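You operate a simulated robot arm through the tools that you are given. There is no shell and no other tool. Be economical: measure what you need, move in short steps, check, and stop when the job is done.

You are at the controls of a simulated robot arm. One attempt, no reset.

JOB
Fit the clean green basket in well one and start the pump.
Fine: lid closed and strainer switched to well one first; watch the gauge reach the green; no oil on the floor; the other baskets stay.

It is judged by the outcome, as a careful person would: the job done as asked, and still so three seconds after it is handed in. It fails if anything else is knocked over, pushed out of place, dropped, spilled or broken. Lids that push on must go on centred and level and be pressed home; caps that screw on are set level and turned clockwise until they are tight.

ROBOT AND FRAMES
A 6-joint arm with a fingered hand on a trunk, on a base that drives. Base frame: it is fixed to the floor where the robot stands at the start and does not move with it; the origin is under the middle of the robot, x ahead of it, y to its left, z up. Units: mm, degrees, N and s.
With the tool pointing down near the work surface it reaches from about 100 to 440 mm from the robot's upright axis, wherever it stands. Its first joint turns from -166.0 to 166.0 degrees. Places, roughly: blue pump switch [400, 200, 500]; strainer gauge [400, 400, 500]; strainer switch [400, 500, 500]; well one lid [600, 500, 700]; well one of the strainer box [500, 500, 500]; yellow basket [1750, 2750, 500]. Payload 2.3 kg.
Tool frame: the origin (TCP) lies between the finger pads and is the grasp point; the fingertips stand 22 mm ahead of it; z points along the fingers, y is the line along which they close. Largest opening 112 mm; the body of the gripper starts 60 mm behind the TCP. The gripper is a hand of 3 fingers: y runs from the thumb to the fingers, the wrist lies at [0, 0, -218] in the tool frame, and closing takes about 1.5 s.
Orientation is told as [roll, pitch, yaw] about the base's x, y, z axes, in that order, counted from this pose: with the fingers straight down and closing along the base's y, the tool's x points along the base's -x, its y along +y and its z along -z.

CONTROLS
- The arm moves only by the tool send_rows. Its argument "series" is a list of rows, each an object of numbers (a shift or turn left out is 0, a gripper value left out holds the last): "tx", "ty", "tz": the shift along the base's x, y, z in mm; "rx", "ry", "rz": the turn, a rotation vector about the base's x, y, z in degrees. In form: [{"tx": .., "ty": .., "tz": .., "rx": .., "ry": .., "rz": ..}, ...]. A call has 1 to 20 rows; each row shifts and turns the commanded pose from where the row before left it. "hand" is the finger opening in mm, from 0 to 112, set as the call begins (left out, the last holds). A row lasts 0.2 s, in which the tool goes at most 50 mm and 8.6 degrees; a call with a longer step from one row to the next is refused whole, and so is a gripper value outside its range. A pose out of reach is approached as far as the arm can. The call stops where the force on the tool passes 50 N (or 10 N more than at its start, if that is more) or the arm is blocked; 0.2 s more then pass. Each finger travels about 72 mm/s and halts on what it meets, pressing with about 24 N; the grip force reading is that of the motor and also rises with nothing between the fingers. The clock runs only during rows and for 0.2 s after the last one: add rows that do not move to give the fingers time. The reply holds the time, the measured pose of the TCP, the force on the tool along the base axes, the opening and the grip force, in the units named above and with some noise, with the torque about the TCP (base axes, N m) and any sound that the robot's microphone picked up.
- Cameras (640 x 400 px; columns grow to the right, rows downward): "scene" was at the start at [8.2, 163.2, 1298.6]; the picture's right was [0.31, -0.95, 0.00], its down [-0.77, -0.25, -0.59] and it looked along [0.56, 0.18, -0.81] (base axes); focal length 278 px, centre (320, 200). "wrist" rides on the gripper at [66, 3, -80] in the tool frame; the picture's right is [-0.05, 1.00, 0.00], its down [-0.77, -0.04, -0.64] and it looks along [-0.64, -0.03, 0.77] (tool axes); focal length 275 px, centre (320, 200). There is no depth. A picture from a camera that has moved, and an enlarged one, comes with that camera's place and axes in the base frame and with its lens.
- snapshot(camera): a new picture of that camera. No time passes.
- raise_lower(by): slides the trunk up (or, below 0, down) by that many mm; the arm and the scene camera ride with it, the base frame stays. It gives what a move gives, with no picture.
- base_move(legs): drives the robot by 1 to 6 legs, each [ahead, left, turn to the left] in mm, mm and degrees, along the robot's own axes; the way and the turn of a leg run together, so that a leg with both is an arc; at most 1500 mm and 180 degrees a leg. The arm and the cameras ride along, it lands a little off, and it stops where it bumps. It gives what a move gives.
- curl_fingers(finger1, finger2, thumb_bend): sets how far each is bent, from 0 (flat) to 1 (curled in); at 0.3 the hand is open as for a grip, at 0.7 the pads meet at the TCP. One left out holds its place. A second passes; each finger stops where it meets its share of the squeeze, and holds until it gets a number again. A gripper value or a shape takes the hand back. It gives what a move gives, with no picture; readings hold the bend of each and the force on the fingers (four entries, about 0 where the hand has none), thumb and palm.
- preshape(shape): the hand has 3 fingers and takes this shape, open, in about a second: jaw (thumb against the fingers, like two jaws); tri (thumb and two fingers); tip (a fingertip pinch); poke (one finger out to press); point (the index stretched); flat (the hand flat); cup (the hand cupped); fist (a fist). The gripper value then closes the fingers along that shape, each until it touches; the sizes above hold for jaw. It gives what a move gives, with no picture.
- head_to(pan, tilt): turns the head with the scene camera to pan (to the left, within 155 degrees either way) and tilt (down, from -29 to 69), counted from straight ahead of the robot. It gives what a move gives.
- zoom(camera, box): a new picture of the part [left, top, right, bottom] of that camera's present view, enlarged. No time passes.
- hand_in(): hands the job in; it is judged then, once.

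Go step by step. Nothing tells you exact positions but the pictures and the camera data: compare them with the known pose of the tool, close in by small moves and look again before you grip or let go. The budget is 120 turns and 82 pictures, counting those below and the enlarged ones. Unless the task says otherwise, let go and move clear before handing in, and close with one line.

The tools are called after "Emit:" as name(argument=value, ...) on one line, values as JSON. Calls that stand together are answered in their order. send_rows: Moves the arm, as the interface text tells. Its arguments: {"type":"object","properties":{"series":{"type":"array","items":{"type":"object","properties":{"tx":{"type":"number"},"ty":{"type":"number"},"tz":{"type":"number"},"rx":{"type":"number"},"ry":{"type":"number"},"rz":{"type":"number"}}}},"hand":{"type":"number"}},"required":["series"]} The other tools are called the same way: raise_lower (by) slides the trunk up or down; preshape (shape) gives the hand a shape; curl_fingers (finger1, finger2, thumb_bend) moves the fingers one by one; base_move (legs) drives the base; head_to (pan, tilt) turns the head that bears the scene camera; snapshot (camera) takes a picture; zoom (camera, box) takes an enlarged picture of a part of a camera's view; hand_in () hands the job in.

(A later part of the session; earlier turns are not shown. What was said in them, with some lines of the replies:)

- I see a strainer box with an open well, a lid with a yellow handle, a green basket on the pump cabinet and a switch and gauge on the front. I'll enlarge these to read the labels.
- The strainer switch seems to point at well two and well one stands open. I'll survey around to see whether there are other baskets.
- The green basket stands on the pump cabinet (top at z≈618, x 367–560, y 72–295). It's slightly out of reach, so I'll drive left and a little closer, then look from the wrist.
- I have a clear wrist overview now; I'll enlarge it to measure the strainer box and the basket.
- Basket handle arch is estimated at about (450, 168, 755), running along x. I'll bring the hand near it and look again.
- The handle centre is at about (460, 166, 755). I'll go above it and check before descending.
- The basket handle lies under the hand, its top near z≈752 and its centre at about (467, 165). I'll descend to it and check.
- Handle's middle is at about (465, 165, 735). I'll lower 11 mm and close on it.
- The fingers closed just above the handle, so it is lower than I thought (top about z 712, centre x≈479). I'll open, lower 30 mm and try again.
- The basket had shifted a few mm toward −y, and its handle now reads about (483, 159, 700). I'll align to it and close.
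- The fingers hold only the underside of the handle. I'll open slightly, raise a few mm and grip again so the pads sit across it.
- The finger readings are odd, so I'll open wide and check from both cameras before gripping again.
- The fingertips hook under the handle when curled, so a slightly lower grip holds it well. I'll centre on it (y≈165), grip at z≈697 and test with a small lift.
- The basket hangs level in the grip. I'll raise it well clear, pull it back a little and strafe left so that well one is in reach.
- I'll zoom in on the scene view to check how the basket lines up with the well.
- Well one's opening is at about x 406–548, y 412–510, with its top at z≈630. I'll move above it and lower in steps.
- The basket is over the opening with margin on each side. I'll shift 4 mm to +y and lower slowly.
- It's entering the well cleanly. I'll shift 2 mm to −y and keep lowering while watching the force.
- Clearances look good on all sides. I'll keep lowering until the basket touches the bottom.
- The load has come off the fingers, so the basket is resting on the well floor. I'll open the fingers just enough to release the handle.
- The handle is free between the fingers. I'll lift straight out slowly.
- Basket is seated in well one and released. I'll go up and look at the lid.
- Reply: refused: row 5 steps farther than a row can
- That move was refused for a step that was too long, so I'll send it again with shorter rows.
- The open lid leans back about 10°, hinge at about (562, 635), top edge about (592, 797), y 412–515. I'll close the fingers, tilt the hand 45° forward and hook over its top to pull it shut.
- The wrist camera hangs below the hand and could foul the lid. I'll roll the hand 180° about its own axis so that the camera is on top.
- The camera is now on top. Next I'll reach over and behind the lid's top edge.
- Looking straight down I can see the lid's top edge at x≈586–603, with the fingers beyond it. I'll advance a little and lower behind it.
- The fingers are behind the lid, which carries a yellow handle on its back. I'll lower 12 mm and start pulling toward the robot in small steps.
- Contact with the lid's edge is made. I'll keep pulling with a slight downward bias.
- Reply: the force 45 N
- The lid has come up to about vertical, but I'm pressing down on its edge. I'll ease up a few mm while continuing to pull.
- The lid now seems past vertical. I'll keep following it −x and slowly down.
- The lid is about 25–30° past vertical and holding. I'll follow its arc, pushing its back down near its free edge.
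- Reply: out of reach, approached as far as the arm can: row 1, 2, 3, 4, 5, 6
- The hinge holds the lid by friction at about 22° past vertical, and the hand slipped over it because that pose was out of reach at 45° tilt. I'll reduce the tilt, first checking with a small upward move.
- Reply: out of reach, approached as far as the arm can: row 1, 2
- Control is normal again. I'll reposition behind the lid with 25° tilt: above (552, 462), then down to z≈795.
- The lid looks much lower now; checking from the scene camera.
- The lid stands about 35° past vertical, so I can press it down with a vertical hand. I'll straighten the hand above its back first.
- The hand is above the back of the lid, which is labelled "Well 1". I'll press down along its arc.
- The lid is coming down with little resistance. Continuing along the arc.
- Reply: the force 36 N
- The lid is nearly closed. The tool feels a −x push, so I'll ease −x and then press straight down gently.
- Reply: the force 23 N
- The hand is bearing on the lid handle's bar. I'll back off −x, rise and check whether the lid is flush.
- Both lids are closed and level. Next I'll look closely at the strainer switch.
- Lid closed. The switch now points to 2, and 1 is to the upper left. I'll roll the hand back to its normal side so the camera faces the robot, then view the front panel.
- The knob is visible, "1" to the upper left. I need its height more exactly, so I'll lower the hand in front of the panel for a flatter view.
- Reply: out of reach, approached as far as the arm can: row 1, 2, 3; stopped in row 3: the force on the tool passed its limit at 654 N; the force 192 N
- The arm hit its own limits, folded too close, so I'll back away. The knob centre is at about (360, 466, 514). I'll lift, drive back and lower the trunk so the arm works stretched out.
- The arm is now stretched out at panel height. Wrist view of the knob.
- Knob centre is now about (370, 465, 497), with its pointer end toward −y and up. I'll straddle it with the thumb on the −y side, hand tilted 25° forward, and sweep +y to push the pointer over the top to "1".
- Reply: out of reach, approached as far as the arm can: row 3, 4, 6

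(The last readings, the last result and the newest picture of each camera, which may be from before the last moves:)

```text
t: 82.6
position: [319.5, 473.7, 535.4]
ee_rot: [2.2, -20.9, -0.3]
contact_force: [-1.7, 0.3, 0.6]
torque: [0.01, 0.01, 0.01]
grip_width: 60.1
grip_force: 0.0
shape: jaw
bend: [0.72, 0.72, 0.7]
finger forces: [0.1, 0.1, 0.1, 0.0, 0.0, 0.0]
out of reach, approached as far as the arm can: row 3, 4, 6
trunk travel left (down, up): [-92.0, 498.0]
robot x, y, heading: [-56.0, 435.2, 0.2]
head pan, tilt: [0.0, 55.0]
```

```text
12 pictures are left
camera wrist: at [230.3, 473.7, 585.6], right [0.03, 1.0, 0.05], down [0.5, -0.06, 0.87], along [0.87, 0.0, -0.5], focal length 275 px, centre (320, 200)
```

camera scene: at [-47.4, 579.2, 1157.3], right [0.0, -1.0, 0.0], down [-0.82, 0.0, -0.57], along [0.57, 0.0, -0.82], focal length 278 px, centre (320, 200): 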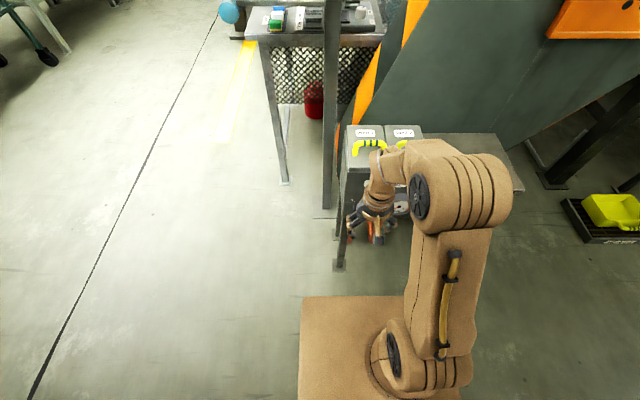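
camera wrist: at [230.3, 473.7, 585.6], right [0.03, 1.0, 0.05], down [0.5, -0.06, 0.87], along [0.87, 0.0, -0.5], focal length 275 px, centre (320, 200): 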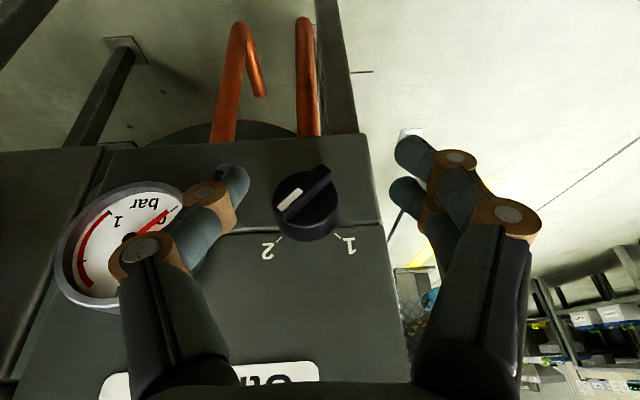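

I have a very clear view: the knob centre is at about (364, 465, 510). The arm is at its lower limit, so I'll lower the trunk 30 mm more, then move in at TCP z≈531.

Emit:
raise_lower(by=-30)

Emit:
send_rows(series=[{"tz": 13, "ry": -2}, {"tz": 13, "ry": -2}, {}])

Emit:
send_rows(series=[{"tx": 13, "ty": -1}, {"tx": 13, "ty": -1}, {"tx": 12, "ty": -1}, {}])

Emit:
snapshot(camera="wrist")

```text
t: 83.4
position: [320.2, 474.5, 504.3]
ee_rot: [2.3, -20.8, -0.3]
contact_force: [0.1, 0.4, 0.6]
torque: [-0.03, -0.01, -0.02]
grip_width: 59.5
grip_force: 0.0
shape: jaw
bend: [0.72, 0.72, 0.7]
finger forces: [0.0, 0.1, 0.1, 0.0, 0.0, 0.0]
trunk travel left (down, up): [-62.0, 528.0]
robot x, y, heading: [-59.3, 440.8, 0.1]
head pan, tilt: [0.0, 55.0]
```

```text
t: 84.2
position: [320.3, 473.5, 521.5]
ee_rot: [2.5, -23.1, -0.3]
contact_force: [-0.7, 0.7, 0.5]
torque: [-0.03, -0.04, 0.01]
grip_width: 59.7
grip_force: 0.0
shape: jaw
bend: [0.72, 0.72, 0.7]
finger forces: [0.1, 0.1, 0.1, 0.0, 0.0, 0.0]
out of reach, approached as far as the arm can: row 2
trunk travel left (down, up): [-62.0, 528.0]
robot x, y, heading: [-60.2, 438.7, 0.2]
head pan, tilt: [0.0, 55.0]
```

```text
t: 85.2
position: [352.5, 472.5, 520.5]
ee_rot: [2.2, -24.8, -0.2]
contact_force: [0.0, 1.7, 0.3]
torque: [0.0, -0.01, 0.01]
grip_width: 59.6
grip_force: 0.0
shape: jaw
bend: [0.72, 0.72, 0.7]
finger forces: [0.0, 0.0, 0.1, 0.0, 0.1, 0.0]
out of reach, approached as far as the arm can: row 1
trunk travel left (down, up): [-62.0, 528.0]
robot x, y, heading: [-60.5, 439.3, -0.0]
head pan, tilt: [0.0, 55.0]
```

```text
11 pictures are left
camera wrist: at [259.0, 472.2, 565.8], right [0.03, 1.0, 0.06], down [0.43, -0.06, 0.9], along [0.9, 0.0, -0.44], focal length 275 px, centre (320, 200)
```

wrist: 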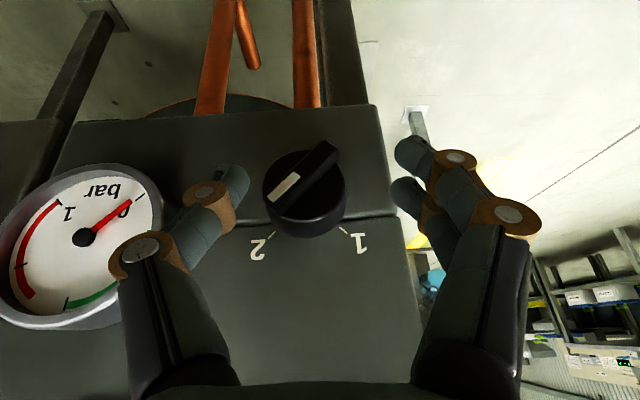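

The thumb should bear above the knob's axis, so I'll raise the trunk 18 mm and then sweep the thumb +y.

Emit:
raise_lower(by=18)

Emit:
send_rows(series=[{"ty": 6}, {"ty": 6}, {"ty": 6}, {"ty": 5}, {"ty": 4}, {}])

Emit:
snapshot(camera="wrist")

```text
t: 85.8
position: [352.0, 472.2, 539.3]
ee_rot: [2.3, -24.9, -0.3]
contact_force: [-0.3, 0.0, 0.8]
torque: [-0.01, 0.01, 0.0]
grip_width: 59.7
grip_force: 0.1
shape: jaw
bend: [0.72, 0.72, 0.7]
finger forces: [0.0, 0.1, 0.0, 0.0, 0.0, 0.0]
trunk travel left (down, up): [-80.0, 510.0]
robot x, y, heading: [-57.7, 437.8, 0.2]
head pan, tilt: [0.0, 55.0]
```

```text
t: 87.2
position: [352.7, 500.7, 539.4]
ee_rot: [2.2, -24.8, -0.2]
contact_force: [0.7, 0.6, 0.4]
torque: [0.02, 0.03, 0.0]
grip_width: 60.1
grip_force: 0.0
shape: jaw
bend: [0.72, 0.72, 0.7]
finger forces: [0.0, 0.0, 0.0, 0.0, 0.0, 0.1]
trunk travel left (down, up): [-80.0, 510.0]
robot x, y, heading: [-54.3, 439.4, 0.2]
head pan, tilt: [0.0, 55.0]
```

```text
10 pictures are left
camera wrist: at [259.2, 500.0, 583.8], right [0.03, 1.0, 0.06], down [0.43, -0.06, 0.9], along [0.9, 0.0, -0.43], focal length 275 px, centre (320, 200)
```

wrist: 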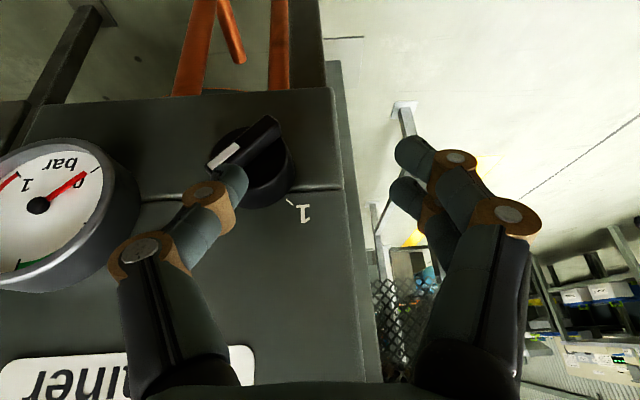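

The thumb passed in front of the knob; a refined fix puts the wing at (377, 465, 503). I'll go back, lower 7 mm, advance 17 mm and sweep again.

Emit:
send_rows(series=[{"ty": -10}, {"ty": -10}, {"ty": -10}, {}])

Emit:
raise_lower(by=-7)

Emit:
send_rows(series=[{"tx": 6}, {"tx": 6}, {"tx": 5}, {}, {"ty": 6}, {"ty": 6}, {"ty": 6}, {"ty": 5}, {"ty": 4}, {"ty": 3}, {}])

Emit:
snapshot(camera="wrist")

```text
t: 88.2
position: [351.0, 472.9, 538.9]
ee_rot: [2.4, -24.7, -0.3]
contact_force: [0.1, 0.2, -0.2]
torque: [0.01, -0.01, 0.0]
grip_width: 59.6
grip_force: 0.0
shape: jaw
bend: [0.72, 0.72, 0.7]
finger forces: [0.1, 0.0, 0.0, 0.0, 0.0, 0.0]
out of reach, approached as far as the arm can: row 3
trunk travel left (down, up): [-80.0, 510.0]
robot x, y, heading: [-58.3, 438.5, 0.0]
head pan, tilt: [0.0, 55.0]
```

```text
t: 88.8
position: [352.4, 472.7, 531.2]
ee_rot: [2.4, -24.8, -0.3]
contact_force: [-0.3, 0.7, 0.6]
torque: [0.03, -0.02, 0.0]
grip_width: 59.5
grip_force: 0.1
shape: jaw
bend: [0.72, 0.72, 0.7]
finger forces: [0.1, 0.0, 0.0, 0.0, 0.0, 0.1]
trunk travel left (down, up): [-73.0, 517.0]
robot x, y, heading: [-59.0, 438.5, 0.2]
head pan, tilt: [0.0, 55.0]
```

```text
t: 91.2
position: [368.2, 503.8, 532.8]
ee_rot: [2.5, -24.8, -0.3]
contact_force: [3.2, -12.4, 14.7]
torque: [-0.94, -0.14, 0.12]
grip_width: 65.0
grip_force: 0.1
shape: jaw
bend: [0.72, 0.72, 0.67]
finger forces: [0.1, 0.0, 0.0, 0.0, 19.3, 0.0]
trunk travel left (down, up): [-73.0, 517.0]
robot x, y, heading: [-54.8, 436.9, 0.2]
head pan, tilt: [0.0, 55.0]
```

```text
9 pictures are left
camera wrist: at [275.3, 502.9, 577.6], right [0.03, 1.0, 0.06], down [0.43, -0.06, 0.9], along [0.9, 0.0, -0.43], focal length 275 px, centre (320, 200)
```

wrist: 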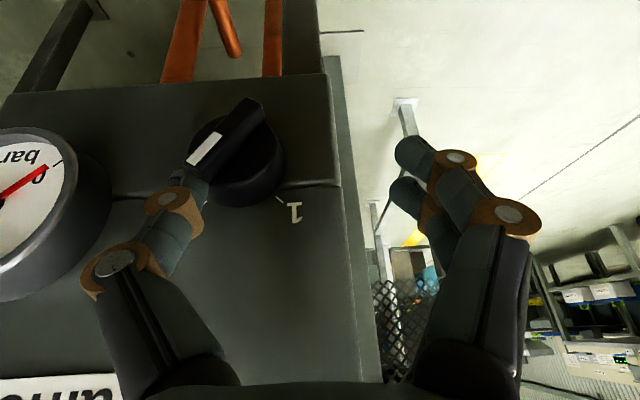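

The thumb caught the pointer's end from above instead of from beneath. I'll back off, go 12 mm lower so that it bears on the pointer's side, and sweep again.

Emit:
send_rows(series=[{"ty": -10}, {"ty": -10}, {"ty": -11}, {}])

Emit:
raise_lower(by=-12)

Emit:
send_rows(series=[{"ty": 5}, {"ty": 5}, {"ty": 5}, {"ty": 4}, {"ty": 3}, {}])

Emit:
snapshot(camera="wrist")

```text
t: 92.2
position: [366.7, 472.9, 532.6]
ee_rot: [2.3, -24.8, -0.3]
contact_force: [-0.3, -0.6, -0.2]
torque: [0.02, -0.02, 0.04]
grip_width: 60.2
grip_force: 0.1
shape: jaw
bend: [0.72, 0.72, 0.7]
finger forces: [0.0, 0.1, 0.0, 0.1, 0.0, 0.1]
trunk travel left (down, up): [-73.0, 517.0]
robot x, y, heading: [-56.5, 439.9, 0.1]
head pan, tilt: [0.0, 55.0]
```

```text
t: 92.8
position: [368.0, 473.7, 520.0]
ee_rot: [2.4, -24.8, -0.3]
contact_force: [-1.1, -0.6, 0.6]
torque: [0.0, -0.04, -0.01]
grip_width: 60.3
grip_force: 0.0
shape: jaw
bend: [0.72, 0.72, 0.7]
finger forces: [0.0, 0.0, 0.1, 0.1, 0.0, 0.0]
trunk travel left (down, up): [-61.0, 529.0]
robot x, y, heading: [-58.6, 440.0, 0.2]
head pan, tilt: [0.0, 55.0]
```

```text
t: 94.2
position: [368.9, 494.6, 520.7]
ee_rot: [2.3, -24.8, -0.4]
contact_force: [-2.2, -13.5, 3.3]
torque: [-0.32, 0.01, -0.2]
grip_width: 64.9
grip_force: 0.1
shape: jaw
bend: [0.72, 0.72, 0.67]
finger forces: [0.1, 0.1, 0.0, 0.0, 13.7, 0.1]
trunk travel left (down, up): [-61.0, 529.0]
robot x, y, heading: [-58.4, 439.1, 0.1]
head pan, tilt: [0.0, 55.0]
```

```text
8 pictures are left
camera wrist: at [274.9, 494.3, 565.6], right [0.03, 1.0, 0.06], down [0.43, -0.06, 0.9], along [0.9, 0.0, -0.43], focal length 275 px, centre (320, 200)
```

wrist: 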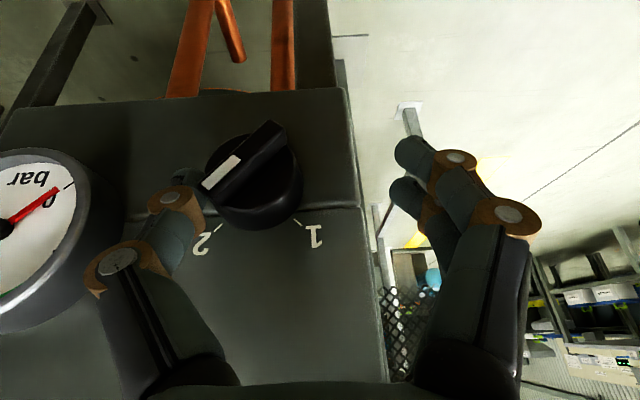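

Pushing sideways has too little leverage because the thumb gives. I'll instead press down with the thumb on the wing's opposite, lower-left end, where the arm itself bears the load. First I lift over the knob.

Emit:
send_rows(series=[{"ty": -8}, {"ty": -5}, {}])

Emit:
raise_lower(by=38)

Emit:
send_rows(series=[{"ty": 12, "tx": -2}, {"ty": 12, "tx": -2}, {"ty": 12}, {}])

Emit:
raise_lower(by=-30)

Emit:
zoom(camera="wrist", box=[80, 50, 400, 250])

```text
t: 95.0
position: [369.0, 482.0, 521.6]
ee_rot: [2.3, -24.8, -0.3]
contact_force: [-1.4, -4.2, 0.6]
torque: [-0.02, 0.0, -0.05]
grip_width: 62.6
grip_force: 0.0
shape: jaw
bend: [0.72, 0.72, 0.7]
finger forces: [0.1, 0.0, 0.0, 0.1, 3.5, 0.1]
trunk travel left (down, up): [-61.0, 529.0]
robot x, y, heading: [-56.7, 441.2, 0.1]
head pan, tilt: [0.0, 55.0]
```

```text
t: 95.8
position: [369.1, 483.3, 557.8]
ee_rot: [2.3, -24.7, -0.3]
contact_force: [-0.2, -0.5, 0.4]
torque: [-0.01, 0.01, 0.01]
grip_width: 60.3
grip_force: 0.1
shape: jaw
bend: [0.72, 0.72, 0.7]
finger forces: [0.0, 0.0, 0.1, 0.1, 0.0, 0.0]
trunk travel left (down, up): [-99.0, 491.0]
robot x, y, heading: [-56.7, 437.6, 0.2]
head pan, tilt: [0.0, 55.0]
```

```text
t: 96.8
position: [362.9, 518.0, 559.2]
ee_rot: [2.3, -24.8, -0.4]
contact_force: [0.2, 0.1, 0.1]
torque: [0.04, 0.02, 0.04]
grip_width: 60.1
grip_force: 0.1
shape: jaw
bend: [0.72, 0.72, 0.7]
finger forces: [0.1, 0.1, 0.1, 0.1, 0.1, 0.0]
trunk travel left (down, up): [-99.0, 491.0]
robot x, y, heading: [-57.1, 442.2, 0.0]
head pan, tilt: [0.0, 55.0]
```

```text
t: 97.6
position: [364.4, 517.2, 530.0]
ee_rot: [2.3, -24.8, -0.1]
contact_force: [-0.6, 3.4, 1.1]
torque: [0.04, -0.02, 0.02]
grip_width: 55.3
grip_force: 0.0
shape: jaw
bend: [0.72, 0.72, 0.71]
finger forces: [0.0, 0.0, 0.1, 0.0, 2.8, 0.0]
trunk travel left (down, up): [-69.0, 521.0]
robot x, y, heading: [-59.0, 440.1, -0.1]
head pan, tilt: [0.0, 55.0]
```

```text
2.00 times, centred on (240, 150) of wrist
camera zoom: at [271.2, 518.3, 573.7], right [0.03, 1.0, 0.06], down [0.43, -0.06, 0.9], along [0.9, 0.0, -0.43], focal length 551 px, centre (480, 300)
```

zoom: 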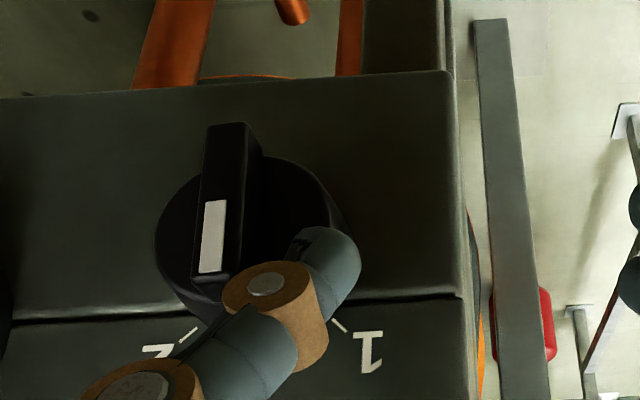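

The pointer has moved to straight up; lifting with the thumb hooked under it worked. Next I'll cross back over and push its top +y toward "1".

Emit:
raise_lower(by=32)

Emit:
send_rows(series=[{"ty": -12, "tx": 2}, {"ty": -14, "tx": 3}, {"ty": -15}, {}])

Emit:
raise_lower(by=-33)

Emit:
send_rows(series=[{"ty": 6}, {"ty": 6}, {"ty": 6}, {"ty": 6}, {"ty": 5}, {"ty": 4}, {}])

Emit:
zoom(camera="wrist", box=[80, 50, 400, 250])

```text
t: 98.3
position: [365.0, 518.6, 560.2]
ee_rot: [2.2, -24.8, -0.3]
contact_force: [0.4, -0.6, 0.3]
torque: [0.01, -0.01, -0.03]
grip_width: 59.6
grip_force: 0.1
shape: jaw
bend: [0.72, 0.72, 0.7]
finger forces: [0.0, 0.0, 0.0, 0.0, 0.0, 0.0]
trunk travel left (down, up): [-101.0, 489.0]
robot x, y, heading: [-60.4, 439.2, -0.1]
head pan, tilt: [0.0, 55.0]
```

```text
t: 99.3
position: [368.5, 477.5, 560.4]
ee_rot: [2.3, -24.7, -0.2]
contact_force: [-0.1, 0.8, 0.2]
torque: [0.0, 0.03, 0.01]
grip_width: 59.7
grip_force: 0.0
shape: jaw
bend: [0.72, 0.72, 0.7]
finger forces: [0.0, 0.1, 0.0, 0.0, 0.0, 0.1]
trunk travel left (down, up): [-101.0, 489.0]
robot x, y, heading: [-56.5, 438.4, 0.4]
head pan, tilt: [0.0, 55.0]
```

```text
t: 100.1
position: [369.4, 476.4, 527.8]
ee_rot: [2.3, -24.8, -0.2]
contact_force: [-0.3, 0.8, 0.5]
torque: [0.03, 0.0, -0.02]
grip_width: 59.9
grip_force: 0.1
shape: jaw
bend: [0.72, 0.72, 0.7]
finger forces: [0.0, 0.1, 0.0, 0.0, 0.0, 0.1]
trunk travel left (down, up): [-68.0, 522.0]
robot x, y, heading: [-56.4, 438.6, 0.2]
head pan, tilt: [0.0, 55.0]
```

```text
t: 101.7
position: [368.2, 508.8, 527.9]
ee_rot: [2.5, -24.9, -0.3]
contact_force: [0.5, -16.4, 16.5]
torque: [-1.21, -0.15, -0.04]
grip_width: 66.3
grip_force: 0.0
shape: jaw
bend: [0.72, 0.72, 0.64]
finger forces: [0.0, 0.0, 0.0, 0.0, 21.4, 0.1]
trunk travel left (down, up): [-68.0, 522.0]
robot x, y, heading: [-55.4, 437.6, 0.3]
head pan, tilt: [0.0, 55.0]
```

```text
2.00 times, centred on (240, 150) of wrist
camera zoom: at [275.4, 509.1, 573.8], right [0.03, 1.0, 0.06], down [0.43, -0.06, 0.9], along [0.9, 0.0, -0.43], focal length 551 px, centre (480, 300)
```

zoom: 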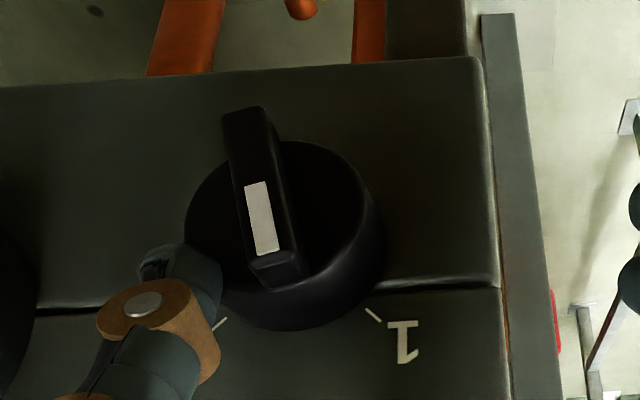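

The pointer is about 10° past the top toward "1", but the thumb is now against the knob's round base. I'll back off, come out 9 mm, raise 6 mm and sweep again across the wing only.

Emit:
send_rows(series=[{"ty": -10}, {"ty": -12}, {"tx": -9}, {}])

Emit:
raise_lower(by=6)

Emit:
send_rows(series=[{"ty": 5}, {"ty": 5}, {"ty": 5}, {"ty": 5}, {"ty": 4}, {}])

```text
t: 102.7
position: [360.7, 489.9, 528.6]
ee_rot: [2.4, -24.8, -0.2]
contact_force: [-0.4, 0.2, 0.3]
torque: [0.02, -0.01, 0.04]
grip_width: 60.2
grip_force: 0.1
shape: jaw
bend: [0.72, 0.72, 0.7]
finger forces: [0.1, 0.1, 0.0, 0.0, 0.0, 0.1]
trunk travel left (down, up): [-68.0, 522.0]
robot x, y, heading: [-55.0, 435.9, 0.3]
head pan, tilt: [0.0, 55.0]
```

```text
t: 103.2
position: [359.5, 488.6, 534.0]
ee_rot: [2.3, -24.8, -0.3]
contact_force: [-0.5, 0.1, 0.4]
torque: [0.03, 0.01, 0.01]
grip_width: 60.4
grip_force: 0.1
shape: jaw
bend: [0.72, 0.72, 0.7]
finger forces: [0.0, 0.0, 0.0, 0.1, 0.2, 0.0]
trunk travel left (down, up): [-74.0, 516.0]
robot x, y, heading: [-59.4, 438.9, 0.3]
head pan, tilt: [0.0, 55.0]
```

```text
t: 104.7
position: [360.0, 511.6, 533.3]
ee_rot: [2.2, -24.7, -0.3]
contact_force: [0.7, -5.4, 2.2]
torque: [-0.14, -0.01, 0.0]
grip_width: 62.5
grip_force: 0.0
shape: jaw
bend: [0.72, 0.72, 0.7]
finger forces: [0.0, 0.1, 0.1, 0.1, 4.6, 0.1]
trunk travel left (down, up): [-74.0, 516.0]
robot x, y, heading: [-59.0, 441.0, 0.3]
head pan, tilt: [0.0, 55.0]
```

Contact is light, so it's turning. I'll continue a little further.

Emit:
send_rows(series=[{"ty": 4}, {"ty": 4}, {}])

Emit:
zoom(camera="wrist", box=[80, 50, 400, 250])

```text
t: 105.5
position: [359.7, 519.9, 533.8]
ee_rot: [2.4, -24.8, -0.3]
contact_force: [0.2, -8.9, 3.5]
torque: [-0.33, -0.07, -0.02]
grip_width: 64.1
grip_force: 0.0
shape: jaw
bend: [0.72, 0.72, 0.68]
finger forces: [0.0, 0.1, 0.0, 0.0, 9.5, 0.0]
trunk travel left (down, up): [-74.0, 516.0]
robot x, y, heading: [-55.9, 436.2, 0.2]
head pan, tilt: [0.0, 55.0]
```

```text
2.00 times, centred on (240, 150) of wrist
camera zoom: at [266.8, 519.5, 578.6], right [0.03, 1.0, 0.06], down [0.43, -0.06, 0.9], along [0.9, 0.0, -0.43], focal length 551 px, centre (480, 300)
```

zoom: 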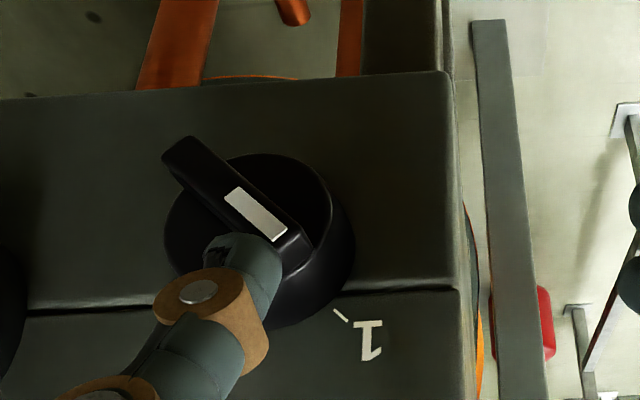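

The pointer is now at "1". I'll back the hand off, then strafe right to the blue pump switch.

Emit:
send_rows(series=[{"ty": -4}, {"ty": -4}, {"tx": -10}, {"tx": -15}, {"tx": -15}, {}])

Emit:
raise_lower(by=45)

Emit:
base_move(legs=[[0, -245, 0]])

Emit:
snapshot(camera="wrist")

```text
t: 106.8
position: [320.0, 512.5, 533.4]
ee_rot: [2.3, -24.8, -0.3]
contact_force: [0.1, -0.6, -0.2]
torque: [0.0, 0.02, 0.02]
grip_width: 60.3
grip_force: 0.1
shape: jaw
bend: [0.72, 0.72, 0.7]
finger forces: [0.1, 0.1, 0.0, 0.0, 0.1, 0.0]
trunk travel left (down, up): [-74.0, 516.0]
robot x, y, heading: [-58.1, 441.5, 0.4]
head pan, tilt: [0.0, 55.0]
```

```text
t: 107.7
position: [321.0, 513.1, 577.8]
ee_rot: [2.3, -24.7, -0.3]
contact_force: [0.1, -0.8, -0.3]
torque: [0.0, -0.02, 0.0]
grip_width: 60.2
grip_force: 0.0
shape: jaw
bend: [0.72, 0.72, 0.7]
finger forces: [0.0, 0.0, 0.0, 0.1, 0.1, 0.0]
trunk travel left (down, up): [-119.0, 471.0]
robot x, y, heading: [-58.6, 437.1, 0.1]
head pan, tilt: [0.0, 55.0]
```

```text
t: 109.5
position: [320.2, 264.8, 578.5]
ee_rot: [2.3, -24.8, -0.2]
contact_force: [0.1, -0.1, -0.6]
torque: [0.02, 0.01, 0.04]
grip_width: 60.0
grip_force: 0.1
shape: jaw
bend: [0.72, 0.72, 0.7]
finger forces: [0.0, 0.0, 0.0, 0.0, 0.0, 0.0]
trunk travel left (down, up): [-119.0, 471.0]
robot x, y, heading: [-58.5, 192.9, 0.4]
head pan, tilt: [0.0, 55.0]
```

```text
4 pictures are left
camera wrist: at [227.2, 264.9, 623.6], right [0.03, 1.0, 0.06], down [0.43, -0.06, 0.9], along [0.9, 0.0, -0.44], focal length 275 px, centre (320, 200)
```

wrist: 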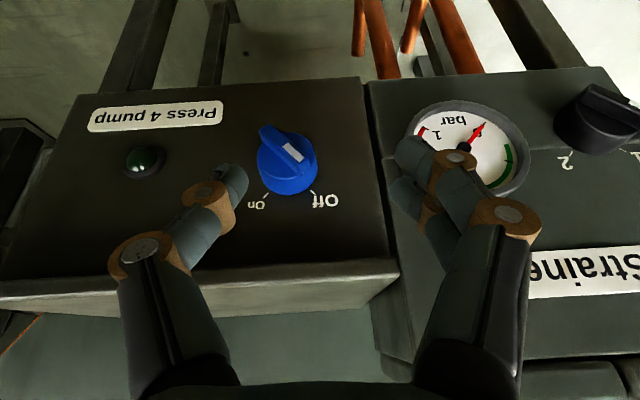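

The strainer switch reads "1". The blue switch points to "Off", with its centre at about (352, 249, 534). I'll push its lower wing end +y with the thumb first, to bring the pointer upright.

Emit:
send_rows(hand=46, series=[{"ty": -9}, {"ty": -9}, {"tx": 9}, {"tx": 9}, {}])

Emit:
raise_lower(by=-36)

Emit:
send_rows(series=[{"ty": 4}, {"ty": 4}, {"ty": 4}, {"ty": 4}, {"ty": 3}, {"ty": 3}, {}])

```text
t: 110.7
position: [333.4, 248.0, 577.8]
ee_rot: [2.2, -24.8, -0.1]
contact_force: [-0.1, 0.1, 0.5]
torque: [-0.03, -0.01, 0.02]
grip_width: 46.4
grip_force: 0.1
shape: jaw
bend: [0.73, 0.73, 0.7]
finger forces: [0.1, 0.0, 0.0, 0.1, 0.1, 0.1]
out of reach, approached as far as the arm can: row 4
trunk travel left (down, up): [-119.0, 471.0]
robot x, y, heading: [-60.5, 190.0, 0.3]
head pan, tilt: [0.0, 55.0]
```

```text
t: 111.5
position: [334.3, 247.3, 542.8]
ee_rot: [2.2, -24.7, -0.2]
contact_force: [-0.3, 0.4, 0.5]
torque: [0.01, 0.01, 0.01]
grip_width: 46.6
grip_force: 0.1
shape: jaw
bend: [0.73, 0.73, 0.7]
finger forces: [0.1, 0.1, 0.0, 0.0, 0.0, 0.0]
trunk travel left (down, up): [-83.0, 507.0]
robot x, y, heading: [-56.6, 187.1, -0.1]
head pan, tilt: [0.0, 55.0]
```

```text
t: 113.1
position: [333.3, 269.5, 541.8]
ee_rot: [2.2, -24.9, -0.3]
contact_force: [0.6, 0.1, 0.3]
torque: [-0.01, -0.01, -0.04]
grip_width: 46.4
grip_force: 0.0
shape: jaw
bend: [0.73, 0.73, 0.7]
finger forces: [0.0, 0.0, 0.1, 0.1, 0.0, 0.1]
trunk travel left (down, up): [-83.0, 507.0]
robot x, y, heading: [-58.6, 193.1, 0.0]
head pan, tilt: [0.0, 55.0]
```

No contact, so the thumb passed in front. I'll go back, advance 11 mm and sweep again.

Emit:
send_rows(series=[{"ty": -8}, {"ty": -8}, {"ty": -7}, {"tx": 6}, {"tx": 5}, {}, {"ty": 4}, {"ty": 4}, {"ty": 4}, {"ty": 4}, {"ty": 3}, {"ty": 3}, {}])

```text
t: 115.9
position: [345.9, 268.9, 541.8]
ee_rot: [2.1, -24.8, -0.2]
contact_force: [0.4, -0.3, 0.0]
torque: [0.02, -0.02, -0.01]
grip_width: 46.7
grip_force: 0.1
shape: jaw
bend: [0.73, 0.73, 0.7]
finger forces: [0.0, 0.0, 0.0, 0.0, 0.1, 0.0]
trunk travel left (down, up): [-83.0, 507.0]
robot x, y, heading: [-58.4, 188.7, 0.1]
head pan, tilt: [0.0, 55.0]
```

Still no contact, so I'll spend one picture to locate the knob relative to the thumb.

Emit:
zoom(camera="wrist", box=[120, 40, 440, 240])

```text
2.00 times, centred on (280, 140) of wrist
camera zoom: at [252.0, 268.5, 587.4], right [0.03, 1.0, 0.05], down [0.43, -0.06, 0.9], along [0.9, 0.0, -0.44], focal length 551 px, centre (400, 320)
```

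zoom: 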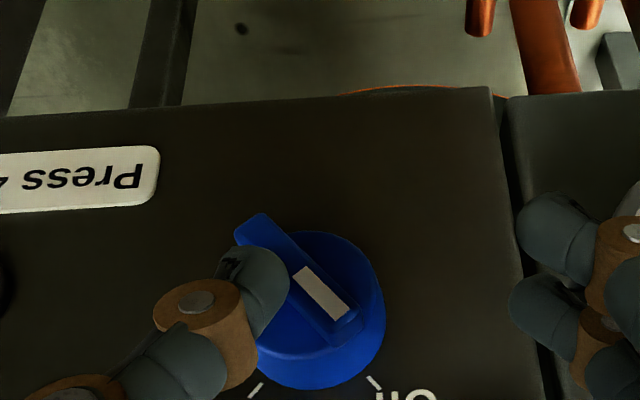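

The knob sits deeper and lower than I assumed: about (376, 243, 513). I'll go back, lower 21 mm, advance 13 mm and sweep again, watching the force.

Emit:
send_rows(series=[{"ty": -9}, {"ty": -9}, {"ty": -9}, {}])

Emit:
raise_lower(by=-21)

Emit:
send_rows(series=[{"tx": 5}, {"tx": 5}, {"tx": 3}, {}, {"ty": 4}, {"ty": 4}, {"ty": 3}, {}])

```text
t: 116.9
position: [345.0, 241.8, 541.6]
ee_rot: [2.2, -24.9, -0.3]
contact_force: [0.1, -0.2, 0.0]
torque: [-0.04, -0.01, 0.02]
grip_width: 46.4
grip_force: 0.0
shape: jaw
bend: [0.73, 0.73, 0.7]
finger forces: [0.0, 0.0, 0.1, 0.2, 0.1, 0.0]
trunk travel left (down, up): [-83.0, 507.0]
robot x, y, heading: [-57.1, 191.6, 0.0]
head pan, tilt: [0.0, 55.0]
```

```text
t: 117.6
position: [344.3, 242.8, 521.0]
ee_rot: [2.2, -24.8, -0.2]
contact_force: [0.1, 0.2, -0.8]
torque: [0.02, -0.01, -0.01]
grip_width: 46.6
grip_force: 0.0
shape: jaw
bend: [0.73, 0.73, 0.7]
finger forces: [0.0, 0.1, 0.0, 0.1, 0.1, 0.0]
trunk travel left (down, up): [-62.0, 528.0]
robot x, y, heading: [-61.3, 187.7, 0.1]
head pan, tilt: [0.0, 55.0]
```

```text
t: 119.4
position: [357.6, 252.3, 519.9]
ee_rot: [2.1, -24.8, -0.4]
contact_force: [-0.6, 0.0, 0.6]
torque: [0.01, -0.02, -0.03]
grip_width: 47.3
grip_force: 0.0
shape: jaw
bend: [0.73, 0.73, 0.7]
finger forces: [0.0, 0.1, 0.0, 0.1, 0.9, 0.0]
trunk travel left (down, up): [-62.0, 528.0]
robot x, y, heading: [-55.9, 191.0, -0.1]
head pan, tilt: [0.0, 55.0]
```

The thumb has just touched the wing. Continuing the sweep.

Emit:
send_rows(series=[{"ty": 3}, {"ty": 3}, {"ty": 3}, {"ty": 3}, {}])

```text
t: 120.6
position: [358.5, 265.2, 520.7]
ee_rot: [2.1, -24.9, -0.3]
contact_force: [-2.5, -3.4, -2.2]
torque: [0.01, 0.02, -0.08]
grip_width: 48.8
grip_force: 0.1
shape: jaw
bend: [0.73, 0.73, 0.7]
finger forces: [0.1, 0.1, 0.0, 0.0, 3.2, 0.1]
trunk travel left (down, up): [-62.0, 528.0]
robot x, y, heading: [-52.9, 189.0, 0.0]
head pan, tilt: [0.0, 55.0]
```

Emit:
send_rows(series=[{"ty": 3}, {"ty": 3}, {}])

```text
t: 121.4
position: [357.1, 271.4, 520.7]
ee_rot: [2.1, -24.7, -0.2]
contact_force: [-0.3, -3.9, -1.5]
torque: [0.04, -0.01, -0.03]
grip_width: 50.8
grip_force: 0.0
shape: jaw
bend: [0.73, 0.73, 0.7]
finger forces: [0.1, 0.1, 0.0, 0.0, 5.2, 0.1]
trunk travel left (down, up): [-62.0, 528.0]
robot x, y, heading: [-55.6, 188.7, 0.3]
head pan, tilt: [0.0, 55.0]
```

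Emit:
send_rows(series=[{"ty": 3}, {"ty": 3}, {}])

Emit:
zoom(camera="wrist", box=[100, 60, 420, 260])

```text
t: 122.2
position: [358.4, 277.2, 521.1]
ee_rot: [2.3, -24.8, -0.3]
contact_force: [-3.1, -10.4, -1.2]
torque: [0.01, 0.01, -0.12]
grip_width: 55.3
grip_force: 0.1
shape: jaw
bend: [0.73, 0.73, 0.7]
finger forces: [0.0, 0.1, 0.1, 0.1, 11.5, 0.0]
trunk travel left (down, up): [-62.0, 528.0]
robot x, y, heading: [-58.8, 190.4, 0.1]
head pan, tilt: [0.0, 55.0]
```

```text
2.00 times, centred on (260, 160) of wrist
camera zoom: at [264.4, 276.6, 565.5], right [0.03, 1.0, 0.06], down [0.43, -0.06, 0.9], along [0.9, 0.0, -0.43], focal length 551 px, centre (440, 280)
```

zoom: 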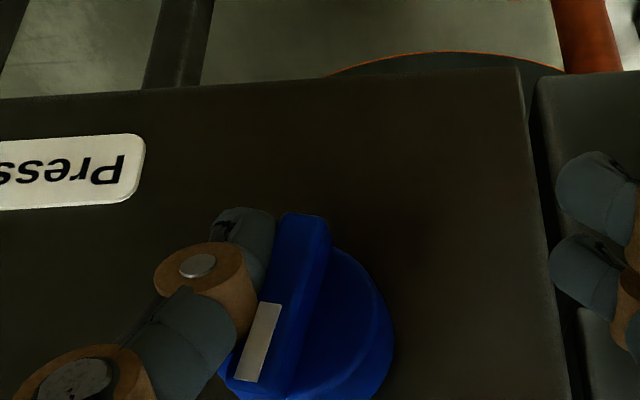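

The pointer is now just past upright toward "On". I'll lift over and push its top −y with the finger side.

Emit:
send_rows(series=[{"ty": -5}, {"ty": -5}, {"tx": -10}, {"tx": -10}, {}])

Emit:
raise_lower(by=42)

Emit:
send_rows(series=[{"ty": -12}, {"ty": -12}, {"ty": -10}, {"tx": 6}, {}])

Emit:
raise_lower(by=-27)

Emit:
send_rows(series=[{"ty": -4}, {"ty": -4}, {"ty": -4}, {"ty": -3}, {}])

```text
t: 123.4
position: [337.9, 268.4, 520.8]
ee_rot: [2.3, -24.8, -0.3]
contact_force: [0.7, -0.2, 0.1]
torque: [-0.02, 0.0, 0.02]
grip_width: 46.8
grip_force: 0.0
shape: jaw
bend: [0.73, 0.73, 0.7]
finger forces: [0.0, 0.0, 0.1, 0.1, 0.1, 0.0]
trunk travel left (down, up): [-62.0, 528.0]
robot x, y, heading: [-56.2, 189.0, 0.1]
head pan, tilt: [0.0, 55.0]
```

```text
t: 124.3
position: [337.8, 269.0, 562.9]
ee_rot: [2.2, -24.8, -0.2]
contact_force: [-0.2, -0.1, 0.2]
torque: [-0.01, 0.01, 0.01]
grip_width: 46.7
grip_force: 0.0
shape: jaw
bend: [0.73, 0.73, 0.7]
finger forces: [0.0, 0.0, 0.0, 0.1, 0.1, 0.0]
trunk travel left (down, up): [-104.0, 486.0]
robot x, y, heading: [-56.9, 186.6, 0.3]
head pan, tilt: [0.0, 55.0]
```

```text
t: 125.5
position: [340.9, 235.1, 562.2]
ee_rot: [2.2, -24.8, -0.2]
contact_force: [0.4, -0.8, 0.4]
torque: [0.02, 0.02, 0.03]
grip_width: 46.7
grip_force: 0.0
shape: jaw
bend: [0.73, 0.73, 0.7]
finger forces: [0.0, 0.1, 0.0, 0.0, 0.0, 0.0]
trunk travel left (down, up): [-104.0, 486.0]
robot x, y, heading: [-58.6, 192.6, 0.2]
head pan, tilt: [0.0, 55.0]
```

```text
t: 126.2
position: [341.2, 234.9, 536.2]
ee_rot: [2.2, -24.9, -0.2]
contact_force: [-0.1, 0.2, -0.5]
torque: [-0.02, -0.01, 0.01]
grip_width: 46.5
grip_force: 0.0
shape: jaw
bend: [0.73, 0.73, 0.7]
finger forces: [0.1, 0.1, 0.0, 0.0, 0.0, 0.0]
trunk travel left (down, up): [-77.0, 513.0]
robot x, y, heading: [-61.4, 189.5, 0.2]
head pan, tilt: [0.0, 55.0]
```

```text
t: 127.4
position: [339.9, 220.1, 535.0]
ee_rot: [2.2, -24.9, -0.1]
contact_force: [-0.4, 0.8, 0.1]
torque: [-0.02, 0.01, 0.07]
grip_width: 47.3
grip_force: 0.0
shape: jaw
bend: [0.73, 0.73, 0.7]
finger forces: [0.0, 0.9, 0.1, 0.0, 0.0, 0.0]
trunk travel left (down, up): [-77.0, 513.0]
robot x, y, heading: [-57.8, 191.6, 0.2]
head pan, tilt: [0.0, 55.0]
```

Contact with the pointer. I'll continue in small steps while watching force and sound.

Emit:
send_rows(series=[{"ty": -4}, {"ty": -4}, {"ty": -4}, {}])

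```text
t: 128.4
position: [341.7, 207.5, 535.4]
ee_rot: [2.2, -24.9, -0.1]
contact_force: [-3.8, 5.0, 3.4]
torque: [0.18, -0.02, 0.22]
grip_width: 51.6
grip_force: 0.1
shape: jaw
bend: [0.73, 0.71, 0.7]
finger forces: [0.0, 7.5, 0.1, 0.0, 0.0, 0.0]
trunk travel left (down, up): [-77.0, 513.0]
robot x, y, heading: [-58.7, 190.3, 0.3]
head pan, tilt: [0.0, 55.0]
```

Emit:
send_rows(series=[{"ty": -4}, {"ty": -4}, {"ty": -3}, {}, {}])

```text
t: 129.6
position: [340.4, 197.7, 536.9]
ee_rot: [2.1, -25.0, -0.1]
contact_force: [-4.2, 7.7, 1.4]
torque: [0.22, 0.07, 0.36]
grip_width: 54.8
grip_force: 0.1
shape: jaw
bend: [0.73, 0.67, 0.7]
finger forces: [0.0, 8.9, 0.0, 0.0, 0.1, 0.0]
trunk travel left (down, up): [-77.0, 513.0]
robot x, y, heading: [-61.5, 187.5, 0.0]
head pan, tilt: [0.0, 55.0]
```

Emit:
send_rows(series=[{"ty": -4}, {"ty": -4}, {}, {}])

```text
t: 130.6
position: [341.3, 189.0, 535.5]
ee_rot: [2.2, -24.9, -0.3]
contact_force: [-2.5, 10.1, 3.8]
torque: [0.36, -0.04, 0.33]
grip_width: 56.6
grip_force: 0.1
shape: jaw
bend: [0.73, 0.63, 0.7]
finger forces: [0.0, 11.4, 0.0, 0.0, 0.0, 0.0]
trunk travel left (down, up): [-77.0, 513.0]
robot x, y, heading: [-58.1, 188.7, -0.0]
head pan, tilt: [0.0, 55.0]
```

I'll back off and take one overview of the pump switch and gauge.

Emit:
send_rows(series=[{"ty": 6}, {"ty": 6}, {"tx": -12}, {"tx": -12}, {}])

Emit:
raise_lower(by=45)

Emit:
send_rows(series=[{"ty": 20}, {"ty": 20}, {"ty": 18}, {}, {}, {}, {}, {}])

Emit:
snapshot(camera="wrist")

```text
t: 131.8
position: [333.4, 203.4, 535.7]
ee_rot: [2.5, -24.6, -0.4]
contact_force: [-0.8, 1.0, 0.7]
torque: [0.02, 0.0, -0.05]
grip_width: 46.6
grip_force: 0.0
shape: jaw
bend: [0.73, 0.73, 0.7]
finger forces: [0.0, 0.0, 0.0, 0.1, 0.0, 0.0]
out of reach, approached as far as the arm can: row 3, 4
trunk travel left (down, up): [-77.0, 513.0]
robot x, y, heading: [-57.2, 189.6, 0.2]
head pan, tilt: [0.0, 55.0]
```

```text
t: 132.7
position: [333.3, 201.5, 580.2]
ee_rot: [2.5, -24.6, -0.2]
contact_force: [0.7, 0.1, 0.4]
torque: [0.0, 0.0, 0.0]
grip_width: 46.7
grip_force: 0.0
shape: jaw
bend: [0.73, 0.73, 0.7]
finger forces: [0.1, 0.0, 0.0, 0.1, 0.1, 0.0]
trunk travel left (down, up): [-122.0, 468.0]
robot x, y, heading: [-58.4, 191.3, -0.2]
head pan, tilt: [0.0, 55.0]
```

```text
t: 134.5
position: [334.4, 230.1, 580.9]
ee_rot: [2.6, -25.1, -0.3]
contact_force: [-0.4, -0.1, 0.0]
torque: [0.0, 0.01, 0.0]
grip_width: 46.3
grip_force: 0.0
shape: jaw
bend: [0.73, 0.73, 0.7]
finger forces: [0.0, 0.1, 0.0, 0.0, 0.0, 0.0]
out of reach, approached as far as the arm can: row 1, 2, 3
trunk travel left (down, up): [-122.0, 468.0]
robot x, y, heading: [-54.5, 191.8, 0.2]
head pan, tilt: [0.0, 55.0]
```

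```text
1 pictures are left
camera wrist: at [240.9, 229.2, 625.3], right [0.03, 1.0, 0.06], down [0.43, -0.07, 0.9], along [0.9, 0.0, -0.43], focal length 275 px, centre (320, 200)
```

wrist: 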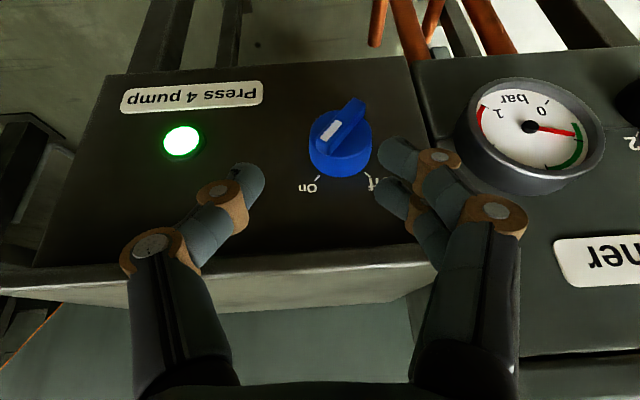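

The pump lamp is lit green, the switch points to "On" and the gauge needle is rising. I'll wait and then check the gauge.

Emit:
send_rows(series=[{}, {}, {}, {}, {}, {}, {}, {}, {}, {}, {}, {}, {}, {}, {}, {}, {}, {}, {}, {}])

Emit:
send_rows(series=[{}, {}, {}, {}, {}, {}, {}, {}, {}, {}, {}, {}, {}, {}, {}, {}, {}, {}, {}, {}])

Emit:
snapshot(camera="wrist")

```text
t: 138.7
position: [333.8, 229.7, 580.8]
ee_rot: [2.5, -25.1, -0.2]
contact_force: [-0.1, 0.2, 0.7]
torque: [-0.03, 0.0, 0.0]
grip_width: 46.6
grip_force: 0.1
shape: jaw
bend: [0.73, 0.73, 0.7]
finger forces: [0.1, 0.1, 0.0, 0.0, 0.0, 0.1]
trunk travel left (down, up): [-122.0, 468.0]
robot x, y, heading: [-55.0, 186.2, 0.2]
head pan, tilt: [0.0, 55.0]
```

```text
t: 142.9
position: [334.3, 229.4, 580.7]
ee_rot: [2.6, -25.0, -0.5]
contact_force: [-0.9, -0.6, -0.4]
torque: [0.01, -0.03, 0.04]
grip_width: 46.4
grip_force: 0.1
shape: jaw
bend: [0.73, 0.73, 0.7]
finger forces: [0.0, 0.0, 0.1, 0.0, 0.1, 0.0]
trunk travel left (down, up): [-122.0, 468.0]
robot x, y, heading: [-54.6, 191.8, 0.1]
head pan, tilt: [0.0, 55.0]
```

```text
0 pictures are left
camera wrist: at [240.9, 229.2, 625.3], right [0.03, 1.0, 0.06], down [0.43, -0.07, 0.9], along [0.9, 0.0, -0.43], focal length 275 px, centre (320, 200)
```

wrist: 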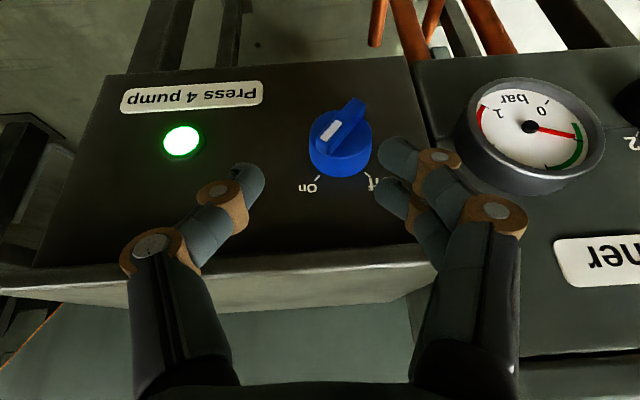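

The needle has settled inside the green arc, the lamp is on and nothing was disturbed. I'll move the robot clear and hand in.

Emit:
base_move(legs=[[-150, 0, 0]])

Emit:
hand_in()

```text
t: 144.2
position: [183.1, 228.7, 581.1]
ee_rot: [2.5, -25.1, -0.4]
contact_force: [0.5, -0.9, -0.5]
torque: [-0.01, 0.01, 0.01]
grip_width: 46.5
grip_force: 0.0
shape: jaw
bend: [0.73, 0.73, 0.7]
finger forces: [0.0, 0.1, 0.0, 0.1, 0.0, 0.0]
trunk travel left (down, up): [-122.0, 468.0]
robot x, y, heading: [-208.9, 190.5, -0.1]
head pan, tilt: [0.0, 55.0]
```

```text
The job is handed in.
```

The green basket is in well one with its lid closed and the strainer switched to one; the pump was then started, its lamp is green and the gauge needle settled just inside the green, and I saw no oil spilled in the views I had, though I took no picture of the floor at the end.
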